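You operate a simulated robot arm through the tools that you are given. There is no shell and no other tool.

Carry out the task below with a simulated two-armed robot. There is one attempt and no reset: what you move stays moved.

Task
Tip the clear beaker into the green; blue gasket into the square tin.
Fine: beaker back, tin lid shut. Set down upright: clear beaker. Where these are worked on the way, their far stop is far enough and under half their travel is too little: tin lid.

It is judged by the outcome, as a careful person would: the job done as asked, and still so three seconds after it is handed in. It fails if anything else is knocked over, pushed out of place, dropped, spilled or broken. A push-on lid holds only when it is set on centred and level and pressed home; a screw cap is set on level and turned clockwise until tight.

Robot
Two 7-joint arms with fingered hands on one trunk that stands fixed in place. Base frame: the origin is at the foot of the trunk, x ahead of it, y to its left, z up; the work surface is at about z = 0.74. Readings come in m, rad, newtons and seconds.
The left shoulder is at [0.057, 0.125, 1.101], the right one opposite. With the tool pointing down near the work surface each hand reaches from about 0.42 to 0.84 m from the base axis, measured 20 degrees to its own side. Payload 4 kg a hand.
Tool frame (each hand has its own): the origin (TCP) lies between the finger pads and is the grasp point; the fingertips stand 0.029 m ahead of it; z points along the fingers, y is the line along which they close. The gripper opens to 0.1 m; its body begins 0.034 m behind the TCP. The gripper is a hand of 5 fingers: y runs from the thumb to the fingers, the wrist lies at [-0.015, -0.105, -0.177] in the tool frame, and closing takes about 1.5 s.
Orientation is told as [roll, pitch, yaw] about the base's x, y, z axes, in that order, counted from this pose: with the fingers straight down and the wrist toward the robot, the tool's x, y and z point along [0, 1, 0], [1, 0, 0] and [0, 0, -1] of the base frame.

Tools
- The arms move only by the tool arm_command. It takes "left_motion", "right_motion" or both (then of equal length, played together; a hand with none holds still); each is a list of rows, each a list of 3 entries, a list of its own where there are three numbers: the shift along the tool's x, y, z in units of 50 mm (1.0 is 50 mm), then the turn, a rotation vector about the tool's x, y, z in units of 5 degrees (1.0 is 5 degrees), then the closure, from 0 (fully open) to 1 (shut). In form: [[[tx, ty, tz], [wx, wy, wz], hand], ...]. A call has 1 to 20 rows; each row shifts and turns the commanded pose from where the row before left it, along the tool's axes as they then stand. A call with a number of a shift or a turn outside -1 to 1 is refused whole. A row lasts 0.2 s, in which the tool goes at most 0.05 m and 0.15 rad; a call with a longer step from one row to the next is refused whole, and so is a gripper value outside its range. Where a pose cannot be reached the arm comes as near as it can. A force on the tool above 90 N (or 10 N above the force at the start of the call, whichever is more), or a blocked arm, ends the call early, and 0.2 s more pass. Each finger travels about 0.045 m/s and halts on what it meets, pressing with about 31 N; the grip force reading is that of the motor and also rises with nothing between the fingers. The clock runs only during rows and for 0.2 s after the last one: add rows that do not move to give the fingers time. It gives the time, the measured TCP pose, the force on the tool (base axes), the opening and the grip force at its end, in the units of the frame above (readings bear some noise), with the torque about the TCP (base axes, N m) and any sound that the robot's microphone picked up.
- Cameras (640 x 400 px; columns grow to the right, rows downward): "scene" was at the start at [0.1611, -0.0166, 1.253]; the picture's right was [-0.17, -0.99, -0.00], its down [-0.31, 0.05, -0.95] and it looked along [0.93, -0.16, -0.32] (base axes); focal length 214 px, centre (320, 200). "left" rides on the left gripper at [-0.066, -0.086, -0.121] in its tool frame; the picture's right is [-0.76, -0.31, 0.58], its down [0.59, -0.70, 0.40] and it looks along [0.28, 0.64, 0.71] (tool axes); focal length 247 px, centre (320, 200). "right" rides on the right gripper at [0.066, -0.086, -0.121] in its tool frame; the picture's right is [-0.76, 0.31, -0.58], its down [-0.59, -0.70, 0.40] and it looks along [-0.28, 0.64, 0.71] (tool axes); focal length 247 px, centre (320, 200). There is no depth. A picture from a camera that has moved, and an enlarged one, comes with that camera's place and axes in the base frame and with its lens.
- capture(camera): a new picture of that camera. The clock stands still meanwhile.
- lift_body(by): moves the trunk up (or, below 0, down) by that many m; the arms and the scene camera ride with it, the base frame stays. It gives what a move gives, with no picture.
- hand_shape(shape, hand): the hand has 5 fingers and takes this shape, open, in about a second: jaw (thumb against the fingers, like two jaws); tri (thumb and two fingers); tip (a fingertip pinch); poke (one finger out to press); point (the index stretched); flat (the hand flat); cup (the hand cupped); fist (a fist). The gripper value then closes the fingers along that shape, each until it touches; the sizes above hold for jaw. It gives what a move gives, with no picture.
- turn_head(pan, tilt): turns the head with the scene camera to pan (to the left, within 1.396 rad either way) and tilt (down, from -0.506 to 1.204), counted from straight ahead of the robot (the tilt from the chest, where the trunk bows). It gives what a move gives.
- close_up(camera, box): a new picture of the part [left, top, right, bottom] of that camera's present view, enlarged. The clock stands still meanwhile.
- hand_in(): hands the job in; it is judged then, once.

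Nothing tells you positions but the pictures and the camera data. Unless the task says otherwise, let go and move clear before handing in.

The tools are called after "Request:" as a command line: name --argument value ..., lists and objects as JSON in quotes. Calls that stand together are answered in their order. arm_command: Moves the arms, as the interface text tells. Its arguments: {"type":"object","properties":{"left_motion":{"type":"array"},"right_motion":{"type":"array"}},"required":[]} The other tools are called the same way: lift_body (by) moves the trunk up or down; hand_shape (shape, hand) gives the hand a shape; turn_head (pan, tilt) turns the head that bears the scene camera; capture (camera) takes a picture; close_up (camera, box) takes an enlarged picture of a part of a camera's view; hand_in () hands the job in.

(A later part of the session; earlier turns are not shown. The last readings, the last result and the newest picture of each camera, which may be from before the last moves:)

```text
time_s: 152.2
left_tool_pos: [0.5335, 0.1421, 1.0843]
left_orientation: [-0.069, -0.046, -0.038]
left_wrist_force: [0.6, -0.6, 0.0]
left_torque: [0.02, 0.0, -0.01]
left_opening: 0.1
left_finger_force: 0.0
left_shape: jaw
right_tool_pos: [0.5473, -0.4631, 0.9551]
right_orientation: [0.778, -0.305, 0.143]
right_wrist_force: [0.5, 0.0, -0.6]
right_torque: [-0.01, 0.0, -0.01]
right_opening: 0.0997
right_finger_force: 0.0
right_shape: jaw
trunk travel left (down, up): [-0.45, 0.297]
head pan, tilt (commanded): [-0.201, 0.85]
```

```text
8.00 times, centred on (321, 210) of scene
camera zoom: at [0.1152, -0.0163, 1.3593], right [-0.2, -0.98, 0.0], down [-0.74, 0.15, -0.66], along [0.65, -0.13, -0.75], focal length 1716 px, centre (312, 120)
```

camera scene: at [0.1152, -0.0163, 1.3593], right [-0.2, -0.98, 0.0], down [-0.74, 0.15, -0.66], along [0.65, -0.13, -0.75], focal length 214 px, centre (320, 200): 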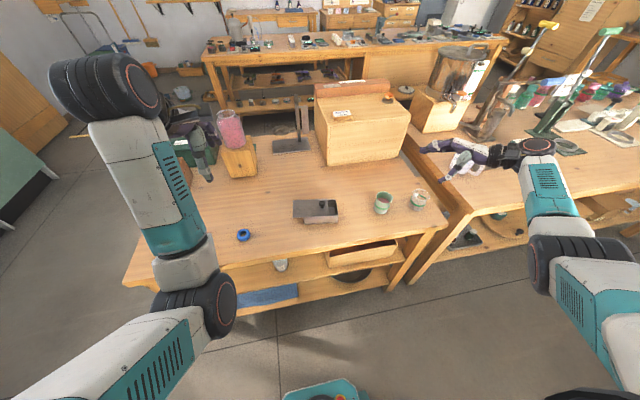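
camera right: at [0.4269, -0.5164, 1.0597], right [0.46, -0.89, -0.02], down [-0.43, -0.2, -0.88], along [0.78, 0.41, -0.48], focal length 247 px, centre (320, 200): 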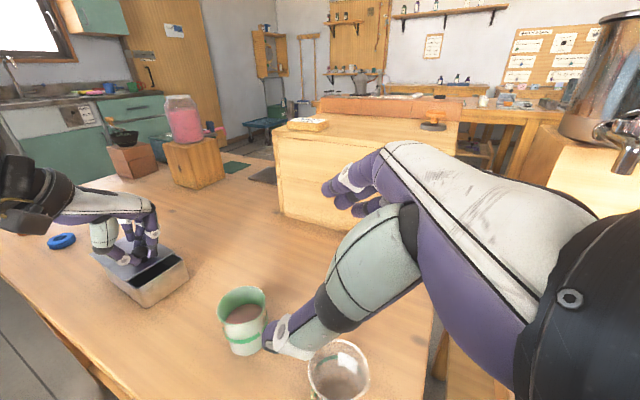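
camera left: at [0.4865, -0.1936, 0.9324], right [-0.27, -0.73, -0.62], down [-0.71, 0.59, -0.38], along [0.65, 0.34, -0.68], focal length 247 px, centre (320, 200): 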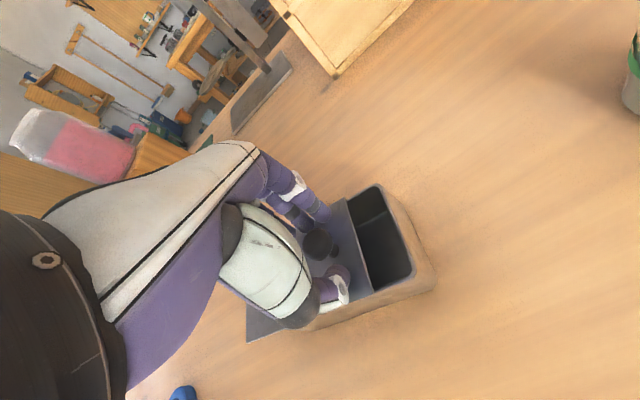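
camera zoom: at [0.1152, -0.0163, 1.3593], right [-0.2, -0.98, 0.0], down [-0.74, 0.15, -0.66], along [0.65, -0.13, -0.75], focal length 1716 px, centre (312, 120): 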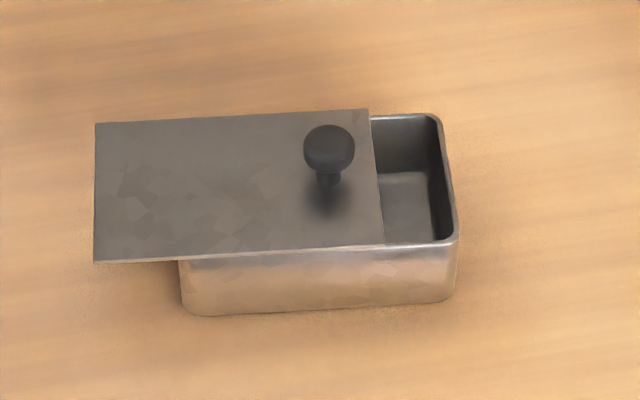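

The lid is a slider opening toward +y, now about 33 mm open; the tin shifted roughly 15 mm. I'll use the right hand, yawed so thumb and fingers straddle the knob along y, to slide it. First, roll the right hand back to tool-down and yaw it further, staying high.

Request:
arm_command --right_motion '[[[0.268, 0.123, -0.27], [0, 0, 0], 0], [[0.268, 0.123, -0.27], [0, 0, 0], 0], [[0.268, 0.123, -0.27], [0, 0, 0], 0], [[0, 0, 0], [0.303, -0.886, -0.11], 0], [[0, 0, 0], [0.303, -0.886, -0.11], 0], [[0, 0, 0], [0.303, -0.886, -0.11], 0], [[0, 0, 0], [0.303, -0.886, -0.11], 0], [[0, 0, 0], [0.303, -0.886, -0.11], 0], [[0, 0, 0], [0.303, -0.886, -0.11], 0], [[0, 0, 0], [0.303, -0.886, -0.11], 0], [[0, 0, 0], [0.303, -0.886, -0.11], 0], [[0, 0, 0], [0.303, -0.886, -0.11], 0], [[0, 0, 0], [0.303, -0.886, -0.11], 0], [[0, 0, 0], [0, 0, 0], 0]]'

```text
time_s: 155.2
left_tool_pos: [0.5347, 0.1414, 1.0857]
left_orientation: [-0.067, -0.047, -0.04]
left_wrist_force: [-0.3, -0.2, 0.9]
left_torque: [0.03, 0.0, 0.01]
left_opening: 0.0997
left_finger_force: 0.0
left_shape: jaw
right_tool_pos: [0.5477, -0.4615, 1.0148]
right_orientation: [-0.038, -0.1, 0.326]
right_wrist_force: [-0.7, 0.5, 0.5]
right_torque: [-0.01, 0.05, -0.01]
right_opening: 0.0999
right_finger_force: 0.1
right_shape: jaw
trunk travel left (down, up): [-0.45, 0.297]
head pan, tilt (commanded): [-0.201, 0.85]
```

Request:
arm_command --right_motion '[[[0, 0, 0], [0.573, 0.218, 0], 0], [[0, 0, 0], [0.573, 0.218, 0], 0], [[0, 0, 0], [0, 0, -0.951], 0], [[0, 0, 0], [0, 0, -0.951], 0], [[0, 0, 0], [0, 0, -0.951], 0], [[0, 0, 0], [0, 0, -0.951], 0], [[0, 0, 0], [0, 0, -0.951], 0], [[0, 0, 0], [0, 0, -0.951], 0], [[0, 0, 0], [0, 0, -0.951], 0], [[0, 0, 0], [0, 0, -0.951], 0], [[0, 0, 0], [0, 0, -0.951], 0], [[0, 0, 0], [0, 0, 0], 0]]'

```text
time_s: 157.8
left_tool_pos: [0.5353, 0.1414, 1.0858]
left_orientation: [-0.068, -0.047, -0.04]
left_wrist_force: [0.6, -0.7, -0.3]
left_torque: [-0.03, -0.03, -0.02]
left_opening: 0.0998
left_finger_force: 0.1
left_shape: jaw
right_tool_pos: [0.5474, -0.4627, 1.0148]
right_orientation: [0.003, -0.001, 1.075]
right_wrist_force: [0.2, 0.3, -0.4]
right_torque: [-0.01, -0.01, 0.01]
right_opening: 0.0998
right_finger_force: 0.2
right_shape: jaw
trunk travel left (down, up): [-0.45, 0.297]
head pan, tilt (commanded): [-0.201, 0.85]
```

Request:
arm_command --right_motion '[[[0, 0, 0], [0, 0, -1], 0], [[0, 0, 0], [0, 0, -1], 0], [[0, 0, 0], [0, 0, -1], 0], [[0, 0, 0], [0, 0, -1], 0], [[0.05, 0.691, 0.19], [0, 0, 0], 0], [[0.05, 0.691, 0.19], [0, 0, 0], 0], [[0.05, 0.691, 0.19], [0, 0, 0], 0], [[0.05, 0.691, 0.19], [0, 0, 0], 0], [[0.05, 0.691, 0.19], [0, 0, 0], 0], [[0.05, 0.691, 0.19], [0, 0, 0], 0], [[0.05, 0.691, 0.19], [0, 0, 0], 0], [[0.05, 0.691, 0.19], [0, 0, 0], 0], [[0.05, 0.691, 0.19], [0, 0, 0], 0], [[0.05, 0.691, 0.19], [0, 0, 0], 0], [[0, 0, 0], [0, 0, 0], 0]]'

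Request:
capture --camera "right"

Request:
capture --camera "scene"

```text
time_s: 161.1
left_tool_pos: [0.534, 0.1419, 1.0846]
left_orientation: [-0.069, -0.049, -0.04]
left_wrist_force: [0.5, 0.4, 0.3]
left_torque: [-0.03, 0.04, 0.01]
left_opening: 0.1001
left_finger_force: 0.0
left_shape: jaw
right_tool_pos: [0.576, -0.1168, 0.9188]
right_orientation: [0.001, 0.001, 1.42]
right_wrist_force: [0.8, -0.2, 0.0]
right_torque: [-0.04, 0.0, 0.01]
right_opening: 0.0997
right_finger_force: 0.0
right_shape: jaw
trunk travel left (down, up): [-0.45, 0.297]
head pan, tilt (commanded): [-0.201, 0.85]
```

```text
taken
camera right: at [0.4984, -0.1912, 1.0416], right [0.79, 0.19, 0.58], down [0.48, -0.78, -0.4], along [0.38, 0.59, -0.71], focal length 247 px, centre (320, 200)
```

right: 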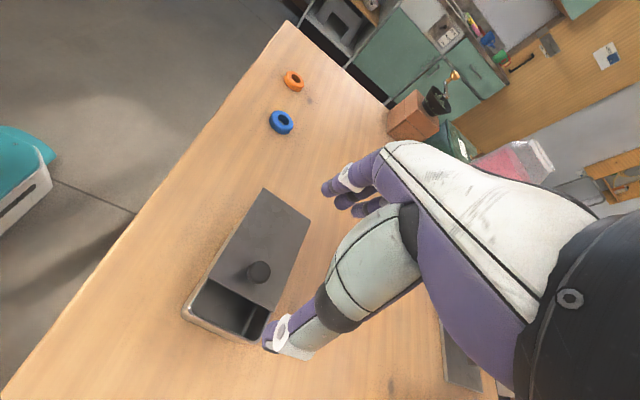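

```text
taken
camera scene: at [0.1152, -0.0165, 1.3593], right [-0.2, -0.98, 0.0], down [-0.74, 0.15, -0.66], along [0.65, -0.13, -0.75], focal length 214 px, centre (320, 200)
```

scene: 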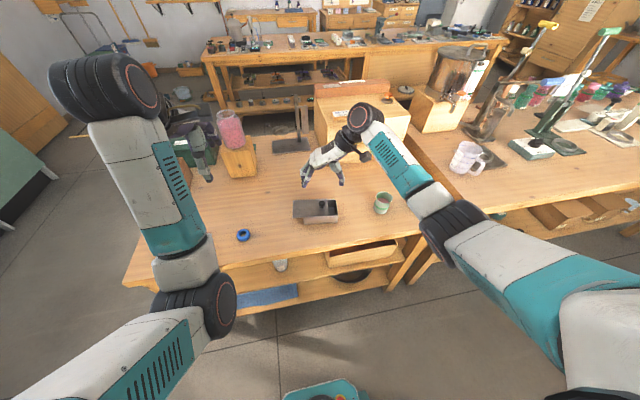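

This posture is natural and gives a clear view of tin and gaskets. Let me measure the knob from this camera.

Request:
close_up --camera "right" --box '[170, 170, 330, 350]'

```text
2.22 times, centred on (250, 260) of right
camera zoom: at [0.4984, -0.1912, 1.0416], right [0.79, 0.19, 0.58], down [0.48, -0.78, -0.4], along [0.38, 0.59, -0.71], focal length 549 px, centre (476, 67)
```

zoom: 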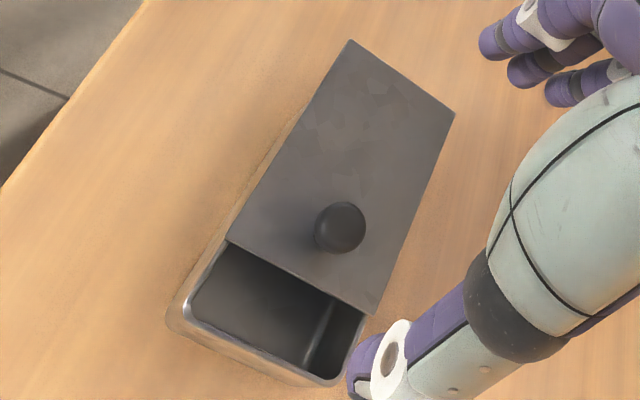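

Knob at (0.573, -0.116), lid slide direction nearly +y. I'll lower the right hand so thumb and fingers straddle the knob loosely (no squeeze).

Request:
arm_command --right_motion '[[[0.03, 0.01, 0.3], [0, 0, -0.2], 0.3], [[0.03, 0.01, 0.4], [0, 0, -0.2], 0.4], [[0, 0, 0.4], [0, 0, 0], 0.4], [[0, 0, 0.4], [0, 0, 0], 0.4], [[0, 0, 0.3], [0, 0, 0], 0.4], [[0, 0, 0], [0, 0, 0], 0.4]]'

Request:
close_up --camera "right" --box '[210, 130, 430, 340]'

Request:
close_up --camera "scene" --box '[275, 165, 365, 235]'

```text
time_s: 162.4
left_tool_pos: [0.5356, 0.141, 1.0845]
left_orientation: [-0.069, -0.047, -0.04]
left_wrist_force: [-0.6, 1.2, -0.3]
left_torque: [-0.01, -0.01, 0.02]
left_opening: 0.0998
left_finger_force: 0.0
left_shape: jaw
right_tool_pos: [0.5726, -0.1172, 0.8291]
right_orientation: [0.0, 0.0, 1.455]
right_wrist_force: [-0.1, 0.0, 0.4]
right_torque: [0.0, -0.03, 0.0]
right_opening: 0.0603
right_finger_force: 0.0
right_shape: jaw
trunk travel left (down, up): [-0.45, 0.297]
head pan, tilt (commanded): [-0.201, 0.85]
```

```text
1.90 times, centred on (320, 235) of right
camera zoom: at [0.4978, -0.1934, 0.952], right [0.79, 0.22, 0.58], down [0.5, -0.77, -0.4], along [0.36, 0.61, -0.71], focal length 470 px, centre (320, 133)
```

zoom: 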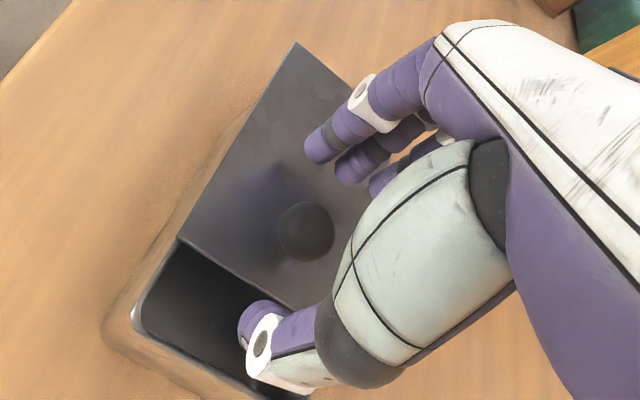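

```text
5.71 times, centred on (320, 200) of scene
camera zoom: at [0.1152, -0.0162, 1.3593], right [-0.2, -0.98, 0.0], down [-0.74, 0.15, -0.66], along [0.65, -0.13, -0.75], focal length 1226 px, centre (320, 200)
```

zoom: 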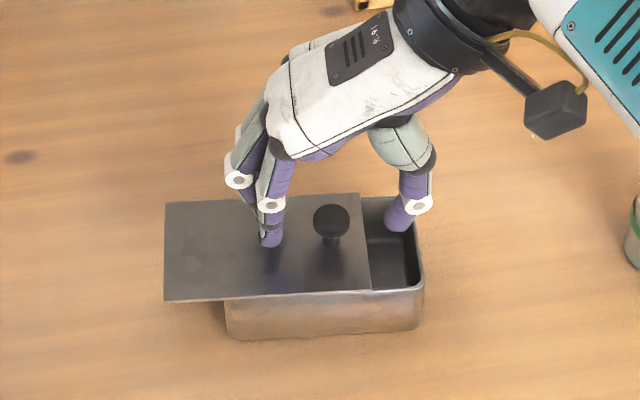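

Thumb and fingers straddle the knob. I'll narrow to a loose hold and push the lid along +y in small steps.

Request:
arm_command --right_motion '[[[0, 0, 0], [0, 0, 0], 0.55], [[0, 0, 0], [0, 0, 0], 0.65], [[0, 0, 0], [0, 0, 0], 0.7], [[0, 0, 0], [0, 0, 0], 0.7], [[0, 0.1, 0], [0, 0, 0], 0.7], [[0, 0.2, 0], [0, 0, 0], 0.7], [[0, 0.2, 0], [0, 0, 0], 0.7], [[0, 0, 0], [0, 0, 0], 0.7]]'

Request:
close_up --camera "scene" --box '[275, 165, 365, 235]'

```text
time_s: 164.2
left_tool_pos: [0.534, 0.1405, 1.0856]
left_orientation: [-0.067, -0.048, -0.04]
left_wrist_force: [0.3, 0.9, -0.1]
left_torque: [-0.01, -0.07, -0.01]
left_opening: 0.1
left_finger_force: 0.0
left_shape: jaw
right_tool_pos: [0.5749, -0.0917, 0.8303]
right_orientation: [0.003, 0.0, 1.456]
right_wrist_force: [0.0, -1.0, -0.2]
right_torque: [-0.04, -0.01, 0.01]
right_opening: 0.0303
right_finger_force: 0.1
right_shape: jaw
trunk travel left (down, up): [-0.45, 0.297]
head pan, tilt (commanded): [-0.201, 0.85]
```

```text
5.71 times, centred on (320, 200) of scene
camera zoom: at [0.1152, -0.0162, 1.3593], right [-0.2, -0.98, 0.0], down [-0.74, 0.15, -0.66], along [0.65, -0.13, -0.75], focal length 1226 px, centre (320, 200)
```

zoom: 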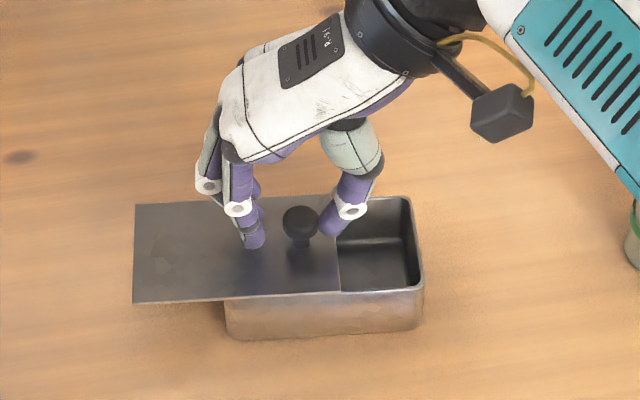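

The lid slides easily and the tin stays put. Continuing further open.

Request:
arm_command --right_motion '[[[0, 0.2, 0], [0, 0, 0], 0.7], [[0, 0.2, 0], [0, 0, 0], 0.7], [[0, 0, 0], [0, 0, 0], 0.7]]'

Request:
arm_command --right_motion '[[[0, 0.15, 0], [0, 0, 0], 0.7], [[0, 0.15, 0], [0, 0, 0], 0.7], [[0, 0, 0], [0, 0, 0], 0.7]]'

Request:
close_up --camera "scene" --box '[275, 165, 365, 235]'

```text
time_s: 165.1
left_tool_pos: [0.5337, 0.1413, 1.0847]
left_orientation: [-0.068, -0.048, -0.041]
left_wrist_force: [-0.5, 0.1, 0.0]
left_torque: [0.0, 0.01, -0.02]
left_opening: 0.1
left_finger_force: 0.1
left_shape: jaw
right_tool_pos: [0.5771, -0.0718, 0.8291]
right_orientation: [0.0, -0.001, 1.456]
right_wrist_force: [-0.2, 0.3, 0.7]
right_torque: [-0.02, 0.0, 0.02]
right_opening: 0.0302
right_finger_force: 0.0
right_shape: jaw
trunk travel left (down, up): [-0.45, 0.297]
head pan, tilt (commanded): [-0.201, 0.85]
```

```text
time_s: 165.8
left_tool_pos: [0.5343, 0.1401, 1.0859]
left_orientation: [-0.067, -0.048, -0.041]
left_wrist_force: [0.0, -0.2, -0.4]
left_torque: [0.02, -0.01, 0.02]
left_opening: 0.0999
left_finger_force: 0.1
left_shape: jaw
right_tool_pos: [0.5791, -0.0552, 0.83]
right_orientation: [0.001, -0.001, 1.455]
right_wrist_force: [-0.5, -0.8, 0.3]
right_torque: [0.01, 0.03, 0.0]
right_opening: 0.0306
right_finger_force: 0.1
right_shape: jaw
trunk travel left (down, up): [-0.45, 0.297]
head pan, tilt (commanded): [-0.201, 0.85]
```

```text
5.71 times, centred on (320, 200) of scene
camera zoom: at [0.1152, -0.0162, 1.3593], right [-0.2, -0.98, 0.0], down [-0.74, 0.15, -0.66], along [0.65, -0.13, -0.75], focal length 1226 px, centre (320, 200)
```

zoom: 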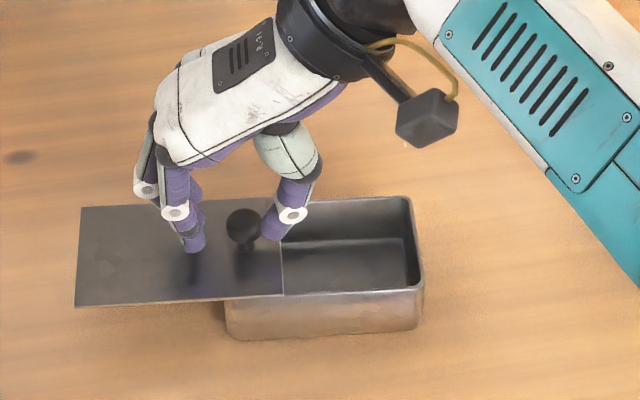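

Request:
arm_command --right_motion '[[[0, 0.1, 0], [0, 0, 0], 0.7], [[0, 0.1, 0], [0, 0, 0], 0.7], [[0, 0, 0], [0, 0, 0], 0.7]]'

Request:
close_up --camera "scene" --box '[275, 165, 365, 235]'

```text
time_s: 166.7
left_tool_pos: [0.5336, 0.1412, 1.0848]
left_orientation: [-0.068, -0.048, -0.04]
left_wrist_force: [-0.1, -0.1, 0.7]
left_torque: [-0.03, 0.03, -0.01]
left_opening: 0.0999
left_finger_force: 0.1
left_shape: jaw
right_tool_pos: [0.5798, -0.0471, 0.8301]
right_orientation: [-0.001, 0.001, 1.456]
right_wrist_force: [-0.1, -1.8, 0.3]
right_torque: [-0.06, 0.01, 0.0]
right_opening: 0.0308
right_finger_force: 0.1
right_shape: jaw
trunk travel left (down, up): [-0.45, 0.297]
head pan, tilt (commanded): [-0.201, 0.85]
```

```text
5.71 times, centred on (320, 200) of scene
camera zoom: at [0.1152, -0.0163, 1.3593], right [-0.2, -0.98, 0.0], down [-0.74, 0.15, -0.66], along [0.65, -0.13, -0.75], focal length 1226 px, centre (320, 200)
```

zoom: 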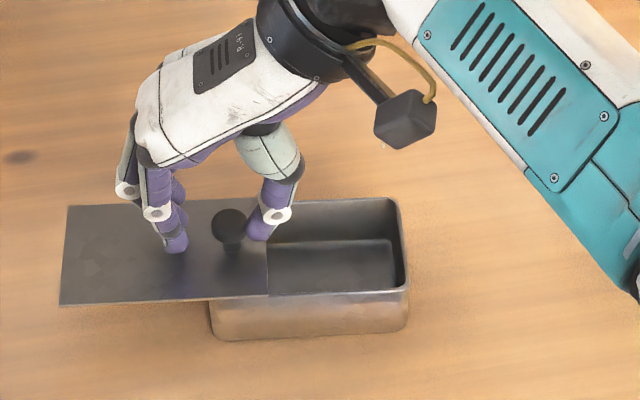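

The lid reached its far stop (the tin just began to be dragged, ~8 mm). Opening is about 85 mm. I'll centre, open the fingers slightly and lift the right hand away.

Request:
arm_command --right_motion '[[[0, -0.07, 0], [0, 0, 0], 0.6], [[0, 0, 0], [0, 0, 0], 0.5], [[0, 0, 0], [0, 0, 0], 0.4], [[0, 0, 0], [0, 0, 0], 0.4], [[0, 0, -0.3], [0, 0, 0], 0.4], [[0, 0, -0.5], [0, 0, 0], 0.3], [[0, 0, -0.6], [0, 0, 0], 0.1], [[0, 0, -0.6], [0, 0, 0], 0], [[0, 0, -0.6], [0, 0, 0], 0], [[0, 0, 0], [0, 0, 0], 0]]'

Request:
capture --camera "right"

Request:
close_up --camera "scene" --box '[275, 165, 365, 235]'

```text
time_s: 168.8
left_tool_pos: [0.5348, 0.1417, 1.0854]
left_orientation: [-0.067, -0.048, -0.039]
left_wrist_force: [-0.9, -0.4, -0.3]
left_torque: [0.03, 0.02, -0.01]
left_opening: 0.0996
left_finger_force: 0.0
left_shape: jaw
right_tool_pos: [0.5788, -0.0488, 0.9614]
right_orientation: [0.001, -0.001, 1.454]
right_wrist_force: [-0.1, -0.4, -0.6]
right_torque: [0.01, 0.01, 0.0]
right_opening: 0.0999
right_finger_force: 0.1
right_shape: jaw
trunk travel left (down, up): [-0.45, 0.297]
head pan, tilt (commanded): [-0.201, 0.85]
```

```text
taken
camera right: at [0.5055, -0.127, 1.0826], right [0.79, 0.22, 0.58], down [0.5, -0.77, -0.4], along [0.35, 0.6, -0.71], focal length 247 px, centre (320, 200)
```

right: 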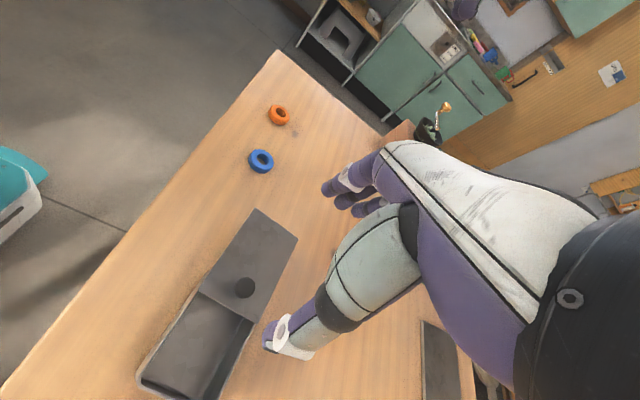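

```text
5.71 times, centred on (320, 200) of scene
camera zoom: at [0.1153, -0.0162, 1.3593], right [-0.2, -0.98, 0.0], down [-0.74, 0.15, -0.66], along [0.65, -0.13, -0.75], focal length 1226 px, centre (320, 200)
```

zoom: 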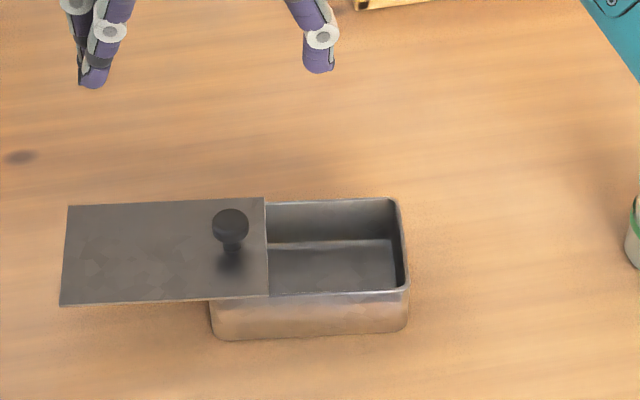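

The opening is about 75 × 64 mm, centred near (0.577, -0.116) — the 44 mm gasket fits, but not with fingers on both outsides. A fingertip pinch on the ring wall (one fingertip in the hole) needs less room, so I'll look at the right hand's "tip" shape.

Request:
hand_shape --hand "right" --shape "tip"

Request:
close_up --camera "scene" --box '[265, 120, 365, 200]'

Request:
capture --camera "right"

```text
time_s: 169.8
left_tool_pos: [0.5338, 0.1413, 1.0855]
left_orientation: [-0.067, -0.047, -0.04]
left_wrist_force: [0.5, 0.0, 0.1]
left_torque: [0.02, 0.02, 0.0]
left_opening: 0.0996
left_finger_force: 0.1
left_shape: jaw
right_tool_pos: [0.5806, -0.0504, 0.9602]
right_orientation: [0.0, 0.0, 1.455]
right_wrist_force: [0.2, -0.2, -1.3]
right_torque: [0.03, 0.0, 0.01]
right_opening: 0.0997
right_finger_force: 0.1
right_shape: tip
trunk travel left (down, up): [-0.45, 0.297]
head pan, tilt (commanded): [-0.201, 0.85]
```

```text
5.00 times, centred on (315, 160) of scene
camera zoom: at [0.1153, -0.0162, 1.3593], right [-0.2, -0.98, 0.0], down [-0.74, 0.15, -0.66], along [0.65, -0.13, -0.75], focal length 1072 px, centre (345, 400)
```

zoom: 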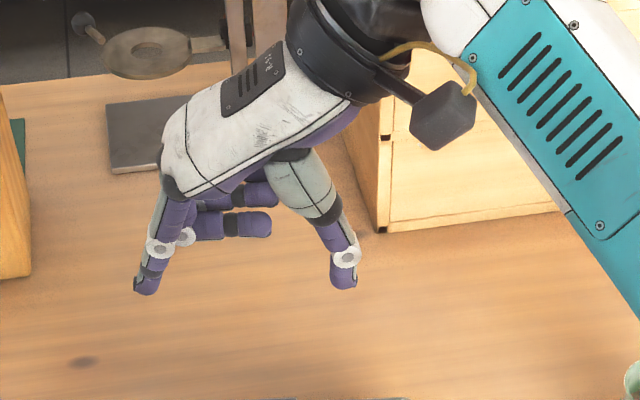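

```text
taken
camera right: at [0.5055, -0.127, 1.0824], right [0.79, 0.22, 0.58], down [0.5, -0.77, -0.4], along [0.35, 0.6, -0.71], focal length 247 px, centre (320, 200)
```

right: 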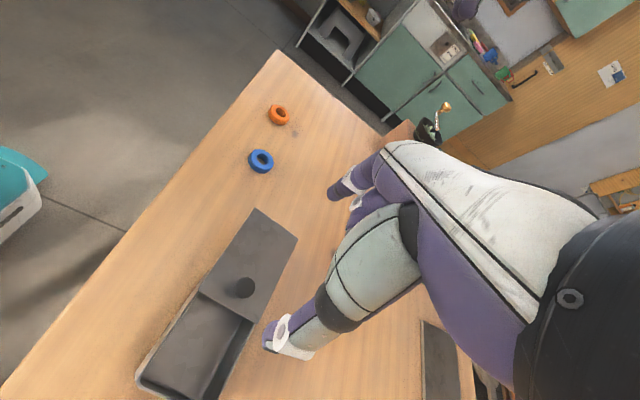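

The tip shape leaves only thumb and index extended. I'll test-close it in the air to see where the tips meet.

Request:
arm_command --right_motion '[[[0, 0, 0], [0, 0, 0], 0.3], [[0, 0, 0], [0, 0, 0], 0.6], [[0, 0, 0], [0, 0, 0], 0.75], [[0, 0, 0], [0, 0, 0], 0.75], [[0, 0, 0], [0, 0, 0], 0.75], [[0, 0, 0], [0, 0, 0], 0.75], [[0, 0, 0], [0, 0, 0], 0.75]]'

Request:
close_up --camera "scene" --box '[265, 120, 365, 200]'

Request:
close_up --camera "right" --box '[230, 130, 430, 340]'

```text
time_s: 171.3
left_tool_pos: [0.5344, 0.14, 1.0844]
left_orientation: [-0.07, -0.048, -0.041]
left_wrist_force: [0.3, 0.3, -0.6]
left_torque: [0.01, -0.02, 0.02]
left_opening: 0.1
left_finger_force: 0.0
left_shape: jaw
right_tool_pos: [0.579, -0.0497, 0.9595]
right_orientation: [-0.001, 0.0, 1.454]
right_wrist_force: [0.3, 0.1, 1.1]
right_torque: [0.02, 0.0, -0.02]
right_opening: 0.0251
right_finger_force: 0.0
right_shape: tip
trunk travel left (down, up): [-0.45, 0.297]
head pan, tilt (commanded): [-0.201, 0.85]
```

```text
5.00 times, centred on (315, 160) of scene
camera zoom: at [0.1153, -0.0162, 1.3593], right [-0.2, -0.98, 0.0], down [-0.74, 0.15, -0.66], along [0.65, -0.13, -0.75], focal length 1072 px, centre (345, 400)
```

zoom: 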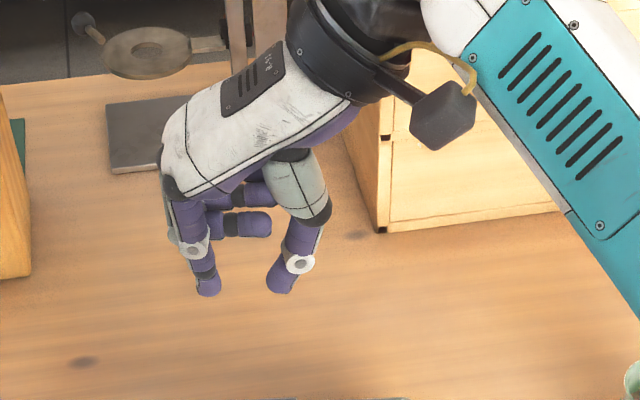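

```text
1.90 times, centred on (330, 235) of right
camera zoom: at [0.5055, -0.127, 1.0824], right [0.79, 0.22, 0.58], down [0.5, -0.77, -0.4], along [0.35, 0.6, -0.71], focal length 470 px, centre (301, 133)
```

zoom: 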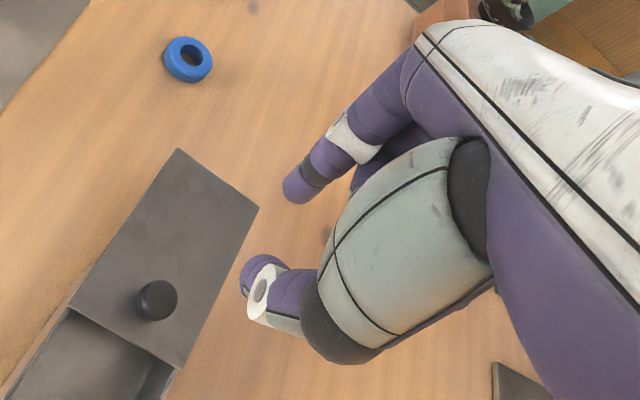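

Tip shape pinches right at the TCP. An outer-diameter grasp with thumb and index, inserted diagonally, will fit the opening. First I'll move the left hand well out to the left, since it hovers over the gasket.

Request:
arm_command --left_motion '[[[0.6, -0.2, -0.1], [0, 0, 0], 0], [[0.6, -0.2, -0.1], [0, 0, 0], 0], [[0.6, -0.2, -0.1], [0, 0, 0], 0], [[0.6, -0.2, -0.1], [0, 0, 0], 0], [[0.6, -0.2, -0.1], [0, 0, 0], 0], [[0.6, -0.2, -0.1], [0, 0, 0], 0], [[0.6, -0.2, -0.1], [0, 0, 0], 0], [[0, 0, 0], [0, 0, 0], 0]]' --right_motion '[[[0, 0, 0], [0, 0, 0], 0.5], [[0, 0, 0], [0, 0, 0], 0.3], [[0, 0, 0], [0, 0, 0], 0.2], [[0, 0, 0], [0, 0, 0], 0.2], [[0, 0, 0], [0, 0, 0], 0.2], [[0, 0, 0], [0, 0, 0], 0.2], [[0, 0, 0], [0, 0, 0], 0.2], [[0, 0, 0], [0, 0, 0], 0.2]]'

Request:
capture --camera "scene"

```text
time_s: 173.2
left_tool_pos: [0.4719, 0.3542, 1.1008]
left_orientation: [-0.068, -0.047, -0.041]
left_wrist_force: [-0.2, -1.3, -0.3]
left_torque: [0.0, -0.01, -0.01]
left_opening: 0.1
left_finger_force: 0.1
left_shape: jaw
right_tool_pos: [0.58, -0.0495, 0.9601]
right_orientation: [0.002, 0.001, 1.456]
right_wrist_force: [-0.4, 0.1, -0.1]
right_torque: [-0.04, 0.02, 0.01]
right_opening: 0.0794
right_finger_force: 0.1
right_shape: tip
trunk travel left (down, up): [-0.45, 0.297]
head pan, tilt (commanded): [-0.201, 0.85]
```

```text
taken
camera scene: at [0.1154, -0.0164, 1.3593], right [-0.2, -0.98, 0.0], down [-0.74, 0.15, -0.66], along [0.65, -0.13, -0.75], focal length 214 px, centre (320, 200)
```

scene: 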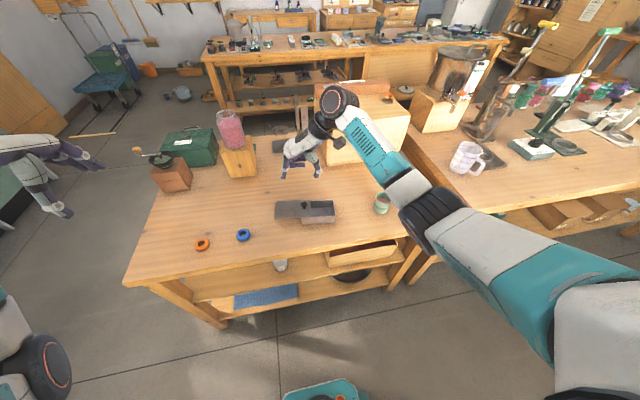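

Request:
arm_command --right_motion '[[[0.155, 0.499, 0], [0, 0, 0], 0.2], [[0.155, 0.499, 0], [0, 0, 0], 0.2], [[0.155, 0.499, 0.1], [0, 0, 0], 0.2], [[0.155, 0.499, 0.2], [0, 0, 0], 0.2], [[0.155, 0.499, 0.3], [0, 0, 0], 0.2], [[0.155, 0.499, 0.3], [0, 0, 0], 0.2], [[0.155, 0.499, 0.4], [0, 0, 0], 0.2], [[0.155, 0.499, 0.3], [0, 0, 0], 0.2], [[0, 0, 0], [0, 0, 0], 0.2]]'

Request:
capture --camera "right"

Request:
close_up --camera "scene" --box '[195, 165, 295, 260]'

```text
time_s: 175.2
left_tool_pos: [0.4714, 0.3535, 1.101]
left_orientation: [-0.068, -0.048, -0.039]
left_wrist_force: [0.6, -0.3, 0.0]
left_torque: [-0.01, 0.02, 0.02]
left_opening: 0.0998
left_finger_force: 0.0
left_shape: jaw
right_tool_pos: [0.5417, 0.1542, 0.88]
right_orientation: [0.0, 0.001, 1.457]
right_wrist_force: [-0.7, 0.2, 0.6]
right_torque: [0.03, 0.01, 0.01]
right_opening: 0.0798
right_finger_force: 0.1
right_shape: tip
trunk travel left (down, up): [-0.45, 0.297]
head pan, tilt (commanded): [-0.201, 0.85]
```

```text
taken
camera right: at [0.4665, 0.0779, 1.0022], right [0.79, 0.22, 0.58], down [0.5, -0.77, -0.4], along [0.36, 0.6, -0.71], focal length 247 px, centre (320, 200)
```

right: 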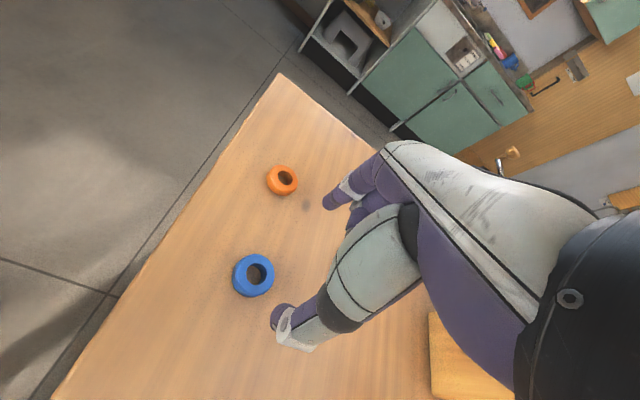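

```text
4.21 times, centred on (245, 212) of scene
camera zoom: at [0.1152, -0.0162, 1.3593], right [-0.2, -0.98, 0.0], down [-0.74, 0.15, -0.66], along [0.65, -0.13, -0.75], focal length 903 px, centre (636, 147)
```

zoom: 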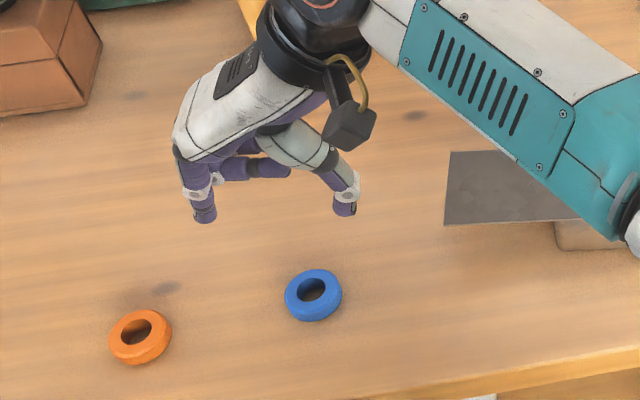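

Request:
close_up --camera "right" --box '[220, 230, 340, 330]'

```text
4.00 times, centred on (280, 280) of right
camera zoom: at [0.4665, 0.0779, 1.0022], right [0.79, 0.22, 0.58], down [0.5, -0.77, -0.4], along [0.36, 0.6, -0.71], focal length 988 px, centre (480, -120)
```

zoom: 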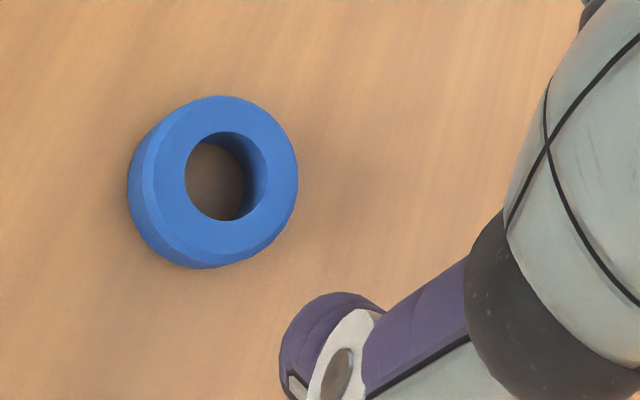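

Gasket centre measured at (0.542, 0.158). Lowering to just above the table and closing on its outside.

Request:
arm_command --right_motion '[[[0, 0.04, 0.4], [0, 0, 0], 0.2], [[0, 0.035, 0.4], [0, 0, 0], 0.2], [[0, 0, 0.4], [0, 0, 0], 0.2], [[0, 0, 0.4], [0, 0, 0], 0.2], [[0, 0, 0.3], [0, 0, 0], 0.2], [[0, 0, 0.2], [0, 0, 0], 0.2], [[0, 0, 0], [0, 0, 0], 0.2]]'

Request:
close_up --camera "scene" --box '[205, 190, 285, 260]'

Request:
close_up --camera "right" --box '[230, 150, 410, 340]'

```text
time_s: 176.8
left_tool_pos: [0.4721, 0.3538, 1.101]
left_orientation: [-0.068, -0.046, -0.039]
left_wrist_force: [-0.8, 0.4, 0.4]
left_torque: [0.02, 0.0, -0.03]
left_opening: 0.0999
left_finger_force: 0.1
left_shape: jaw
right_tool_pos: [0.5407, 0.1591, 0.7757]
right_orientation: [0.0, 0.001, 1.457]
right_wrist_force: [-0.5, -0.3, 0.0]
right_torque: [-0.01, 0.02, -0.01]
right_opening: 0.0798
right_finger_force: 0.1
right_shape: tip
trunk travel left (down, up): [-0.45, 0.297]
head pan, tilt (commanded): [-0.201, 0.85]
```

```text
5.71 times, centred on (245, 225) of scene
camera zoom: at [0.1152, -0.016, 1.3593], right [-0.2, -0.98, 0.0], down [-0.74, 0.15, -0.66], along [0.65, -0.13, -0.75], focal length 1226 px, centre (749, 57)
```

zoom: 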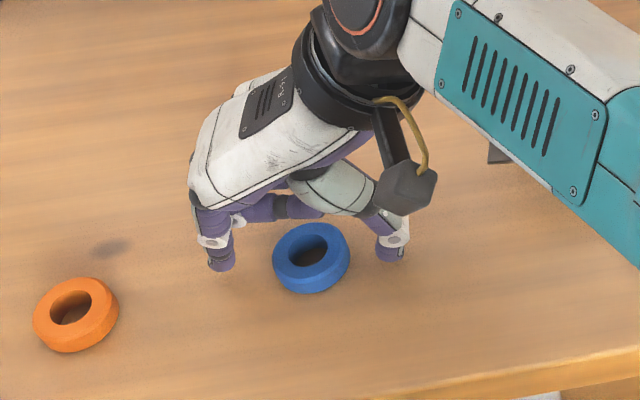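

```text
2.11 times, centred on (320, 245) of right
camera zoom: at [0.4661, 0.0824, 0.8973], right [0.79, 0.22, 0.58], down [0.5, -0.77, -0.4], along [0.35, 0.6, -0.71], focal length 520 px, centre (320, 105)
```

zoom: 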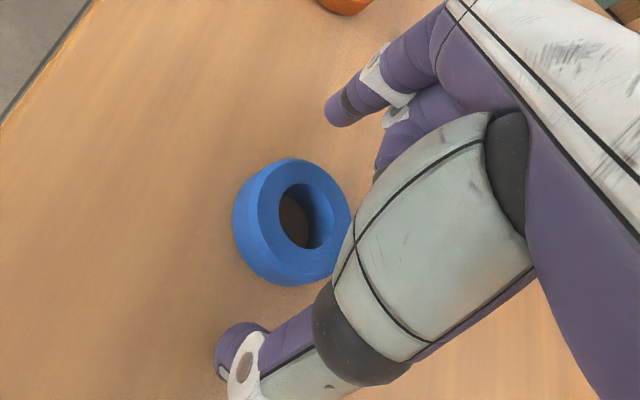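

Well aligned. Closing thumb and index on the gasket.

Request:
arm_command --right_motion '[[[0, 0, 0], [0, 0, 0], 0.3], [[0, 0, 0], [0, 0, 0], 0.4], [[0, 0, 0], [0, 0, 0], 0.5], [[0, 0, 0], [0, 0, 0], 0.58], [[0, 0, 0], [0, 0, 0], 0.65], [[0, 0, 0], [0, 0, 0], 0.7], [[0, 0, 0], [0, 0, 0], 0.7], [[0, 0, 0], [0, 0, 0], 0.7], [[0, 0, 0], [0, 0, 0], 0.7]]'

Request:
close_up --camera "scene" --box '[205, 190, 285, 260]'

Request:
close_up --camera "right" --box '[230, 150, 410, 340]'

```text
time_s: 178.8
left_tool_pos: [0.4711, 0.3542, 1.1015]
left_orientation: [-0.068, -0.048, -0.039]
left_wrist_force: [-0.6, 0.9, -1.0]
left_torque: [-0.02, -0.03, 0.0]
left_opening: 0.0999
left_finger_force: 0.1
left_shape: jaw
right_tool_pos: [0.541, 0.1595, 0.776]
right_orientation: [0.001, 0.0, 1.455]
right_wrist_force: [-0.2, -1.5, 0.4]
right_torque: [0.0, 0.0, 0.01]
right_opening: 0.0348
right_finger_force: 31.6
right_shape: tip
trunk travel left (down, up): [-0.45, 0.297]
head pan, tilt (commanded): [-0.201, 0.85]
```

```text
5.71 times, centred on (245, 225) of scene
camera zoom: at [0.1152, -0.0159, 1.3593], right [-0.2, -0.98, 0.0], down [-0.74, 0.15, -0.66], along [0.65, -0.13, -0.75], focal length 1226 px, centre (749, 57)
```

zoom: 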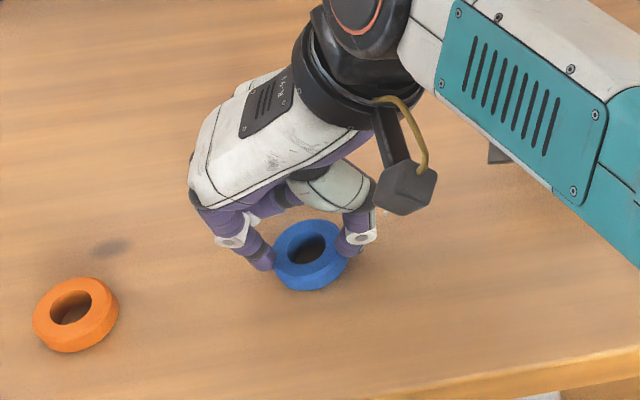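

```text
2.11 times, centred on (320, 245) of right
camera zoom: at [0.4662, 0.0824, 0.8974], right [0.79, 0.22, 0.58], down [0.5, -0.77, -0.4], along [0.35, 0.6, -0.71], focal length 520 px, centre (320, 105)
```

zoom: 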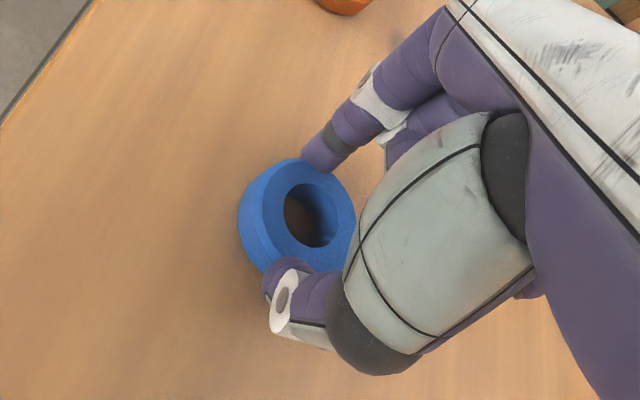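

Gripped. Lifting slowly and checking.

Request:
arm_command --right_motion '[[[0, 0, -0.2], [0, 0, 0], 0.75], [[0, 0, -0.3], [0, 0, 0], 0.75], [[0, 0, -0.4], [0, 0, 0], 0.75], [[0, 0, -0.4], [0, 0, 0], 0.75], [[0, 0, -0.5], [0, 0, 0], 0.75], [[0, 0, 0], [0, 0, 0], 0.75]]'

Request:
close_up --camera "scene" --box '[205, 160, 295, 240]'

Request:
close_up --camera "right" --box '[230, 150, 410, 340]'

```text
time_s: 180.2
left_tool_pos: [0.4713, 0.353, 1.101]
left_orientation: [-0.069, -0.046, -0.039]
left_wrist_force: [0.6, -0.3, -0.4]
left_torque: [0.01, -0.03, 0.02]
left_opening: 0.0997
left_finger_force: 0.0
left_shape: jaw
right_tool_pos: [0.5418, 0.1592, 0.8644]
right_orientation: [0.001, 0.0, 1.454]
right_wrist_force: [0.5, 0.0, -1.1]
right_torque: [-0.02, 0.01, -0.03]
right_opening: 0.0348
right_finger_force: 31.5
right_shape: tip
trunk travel left (down, up): [-0.45, 0.297]
head pan, tilt (commanded): [-0.201, 0.85]
```

```text
5.00 times, centred on (250, 200) of scene
camera zoom: at [0.1153, -0.0159, 1.3593], right [-0.2, -0.98, 0.0], down [-0.74, 0.15, -0.66], along [0.65, -0.13, -0.75], focal length 1072 px, centre (670, 200)
```

zoom: 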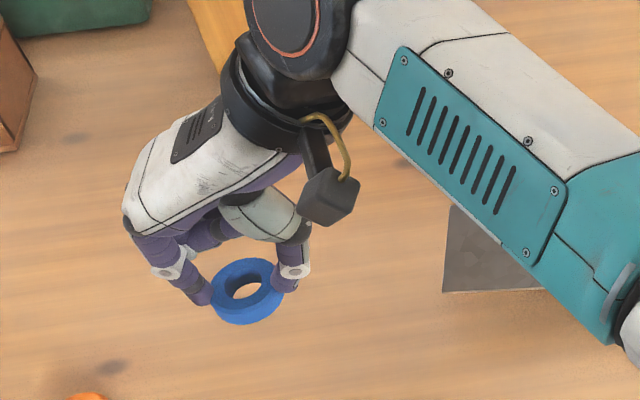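

```text
2.11 times, centred on (320, 245) of right
camera zoom: at [0.4675, 0.0822, 0.987], right [0.79, 0.22, 0.58], down [0.5, -0.77, -0.4], along [0.36, 0.6, -0.71], focal length 520 px, centre (320, 105)
```

zoom: 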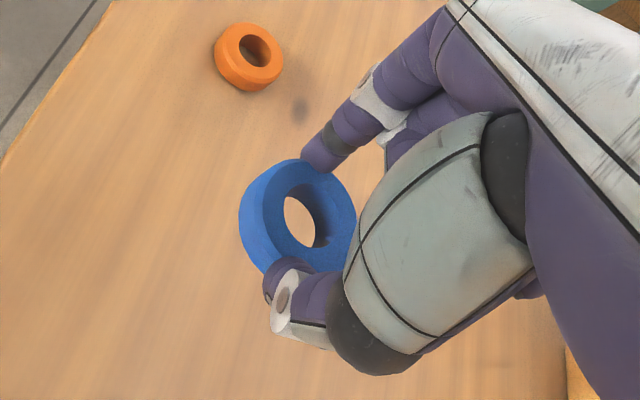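

The gasket is held level. Raising and carrying it over the open end of the tin, then yawing to the diagonal.

Request:
arm_command --right_motion '[[[0, 0, -0.5], [0, 0, 0], 0.75], [[0, 0, -0.5], [0, 0, 0], 0.75], [[0, 0, -0.4], [0, 0, 0], 0.75], [[-0.148, -0.598, 0], [0, 0, 0], 0.75], [[-0.148, -0.598, 0], [0, 0, 0], 0.75], [[-0.148, -0.598, 0], [0, 0, 0], 0.75], [[-0.148, -0.598, 0], [0, 0, 0], 0.75], [[-0.148, -0.598, 0], [0, 0, 0], 0.75], [[-0.148, -0.598, 0], [0, 0, 0], 0.75], [[-0.148, -0.598, 0], [0, 0, 0], 0.75], [[-0.148, -0.598, 0], [0, 0, 0], 0.75], [[-0.148, -0.598, 0], [0, 0, 0], 0.75], [[0, 0, 0], [0, 0, 0], 0.75]]'

Request:
arm_command --right_motion '[[[0, 0, 0], [0, 0, 1], 0.75], [[0, 0, 0], [0, 0, 1], 0.75], [[0, 0, 0], [0, 0, 1], 0.75], [[0, 0, 0], [0, 0, 1], 0.75], [[0, 0, 0], [0, 0, 1], 0.75], [[0, 0, 0], [0, 0, 1], 0.75], [[0, 0, 0], [0, 0, 1], 0.75], [[0, 0, 0], [0, 0, 1], 0.75], [[0, 0, 0], [0, 0, 1], 0.75], [[0, 0, 0], [0, 0, 0], 0.75]]'

Request:
close_up --camera "scene" --box '[270, 140, 370, 235]'

Request:
capture --camera "right"

```text
time_s: 182.9
left_tool_pos: [0.4724, 0.3536, 1.1011]
left_orientation: [-0.067, -0.047, -0.04]
left_wrist_force: [-0.3, -0.1, 0.2]
left_torque: [0.01, 0.0, 0.02]
left_opening: 0.0999
left_finger_force: 0.1
left_shape: jaw
right_tool_pos: [0.5785, -0.114, 0.9357]
right_orientation: [-0.002, -0.001, 1.457]
right_wrist_force: [0.6, -0.5, -0.4]
right_torque: [0.03, -0.01, -0.02]
right_opening: 0.0349
right_finger_force: 31.3
right_shape: tip
trunk travel left (down, up): [-0.45, 0.297]
head pan, tilt (commanded): [-0.201, 0.85]
```

```text
time_s: 185.2
left_tool_pos: [0.4714, 0.3533, 1.1006]
left_orientation: [-0.068, -0.048, -0.041]
left_wrist_force: [0.0, -0.2, 0.2]
left_torque: [-0.01, 0.01, 0.0]
left_opening: 0.0997
left_finger_force: 0.1
left_shape: jaw
right_tool_pos: [0.5776, -0.1176, 0.9362]
right_orientation: [0.0, 0.0, 0.668]
right_wrist_force: [0.7, 0.1, -0.2]
right_torque: [-0.01, 0.0, 0.0]
right_opening: 0.0351
right_finger_force: 31.5
right_shape: tip
trunk travel left (down, up): [-0.45, 0.297]
head pan, tilt (commanded): [-0.201, 0.85]
```

```text
4.21 times, centred on (320, 188) of scene
camera zoom: at [0.1153, -0.0161, 1.3593], right [-0.2, -0.98, 0.0], down [-0.74, 0.15, -0.66], along [0.65, -0.13, -0.75], focal length 903 px, centre (320, 253)
```

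zoom: 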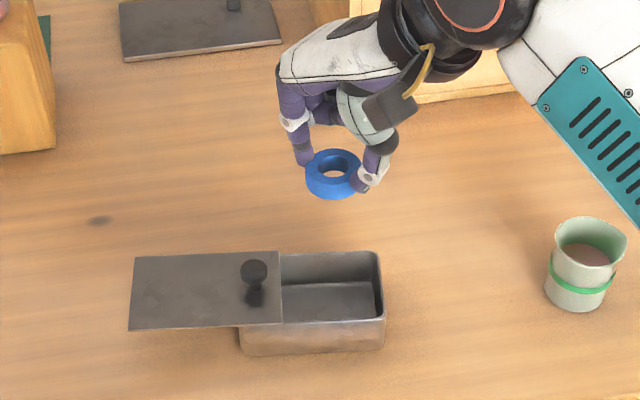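

```text
taken
camera right: at [0.4687, -0.1175, 1.0573], right [0.71, -0.4, 0.58], down [-0.19, -0.9, -0.4], along [0.68, 0.18, -0.71], focal length 247 px, centre (320, 200)
```

right: 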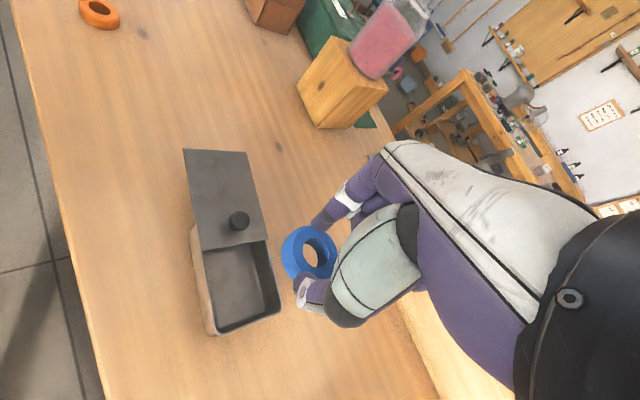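

Request:
close_up --camera "right" --box '[175, 210, 335, 345]'

```text
2.96 times, centred on (255, 278) of right
camera zoom: at [0.4687, -0.1175, 1.0573], right [0.71, -0.4, 0.58], down [-0.19, -0.9, -0.4], along [0.68, 0.18, -0.71], focal length 732 px, centre (513, -30)
```

zoom: 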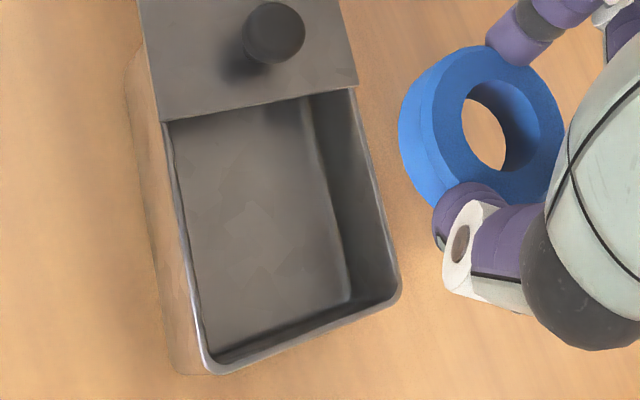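

The opening centre is (0.574, -0.115) and the gasket is nearly above it. Lowering to just inside the rim first and checking.

Request:
arm_command --right_motion '[[[0.02, 0.01, 0.4], [0, 0, 0], 0.75], [[0.02, 0.01, 0.4], [0, 0, 0], 0.75], [[0.02, 0.01, 0.4], [0, 0, 0], 0.75], [[0.01, 0.01, 0.4], [0, 0, 0], 0.75], [[0, 0, 0.4], [0, 0, 0], 0.75], [[0, 0, 0.3], [0, 0, 0], 0.75], [[0, 0, 0], [0, 0, 0], 0.75]]'

Request:
close_up --camera "scene" --box '[280, 160, 360, 230]'

Request:
close_up --camera "right" --box '[180, 160, 400, 360]'

```text
time_s: 186.8
left_tool_pos: [0.4714, 0.3543, 1.1013]
left_orientation: [-0.068, -0.047, -0.04]
left_wrist_force: [-0.6, -0.5, 0.0]
left_torque: [-0.01, 0.0, 0.0]
left_opening: 0.1001
left_finger_force: 0.1
left_shape: jaw
right_tool_pos: [0.5761, -0.1122, 0.8199]
right_orientation: [0.002, 0.0, 0.67]
right_wrist_force: [-0.8, -0.4, -0.6]
right_torque: [-0.01, 0.0, 0.01]
right_opening: 0.0346
right_finger_force: 31.1
right_shape: tip
trunk travel left (down, up): [-0.45, 0.297]
head pan, tilt (commanded): [-0.201, 0.85]
```

```text
5.71 times, centred on (320, 195) of scene
camera zoom: at [0.1152, -0.0161, 1.3593], right [-0.2, -0.98, 0.0], down [-0.74, 0.15, -0.66], along [0.65, -0.13, -0.75], focal length 1226 px, centre (320, 229)
```

zoom: 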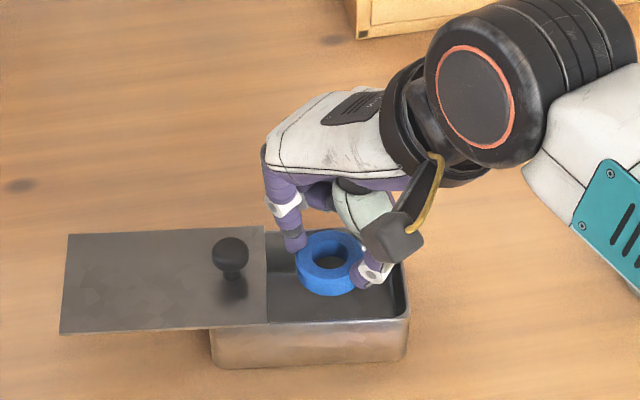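

```text
2.00 times, centred on (290, 260) of right
camera zoom: at [0.4674, -0.1136, 0.9421], right [0.71, -0.4, 0.58], down [-0.19, -0.9, -0.4], along [0.68, 0.18, -0.71], focal length 494 px, centre (380, 80)
```

zoom: 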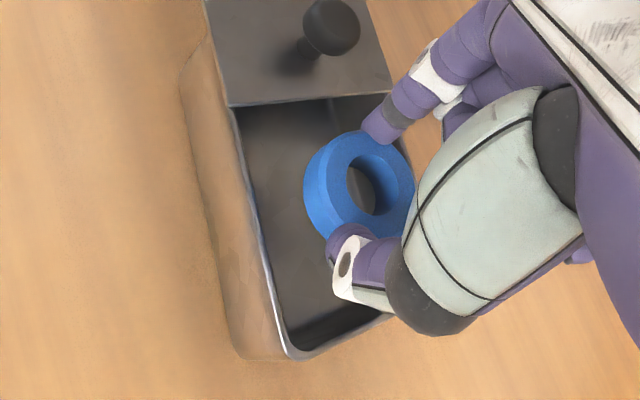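

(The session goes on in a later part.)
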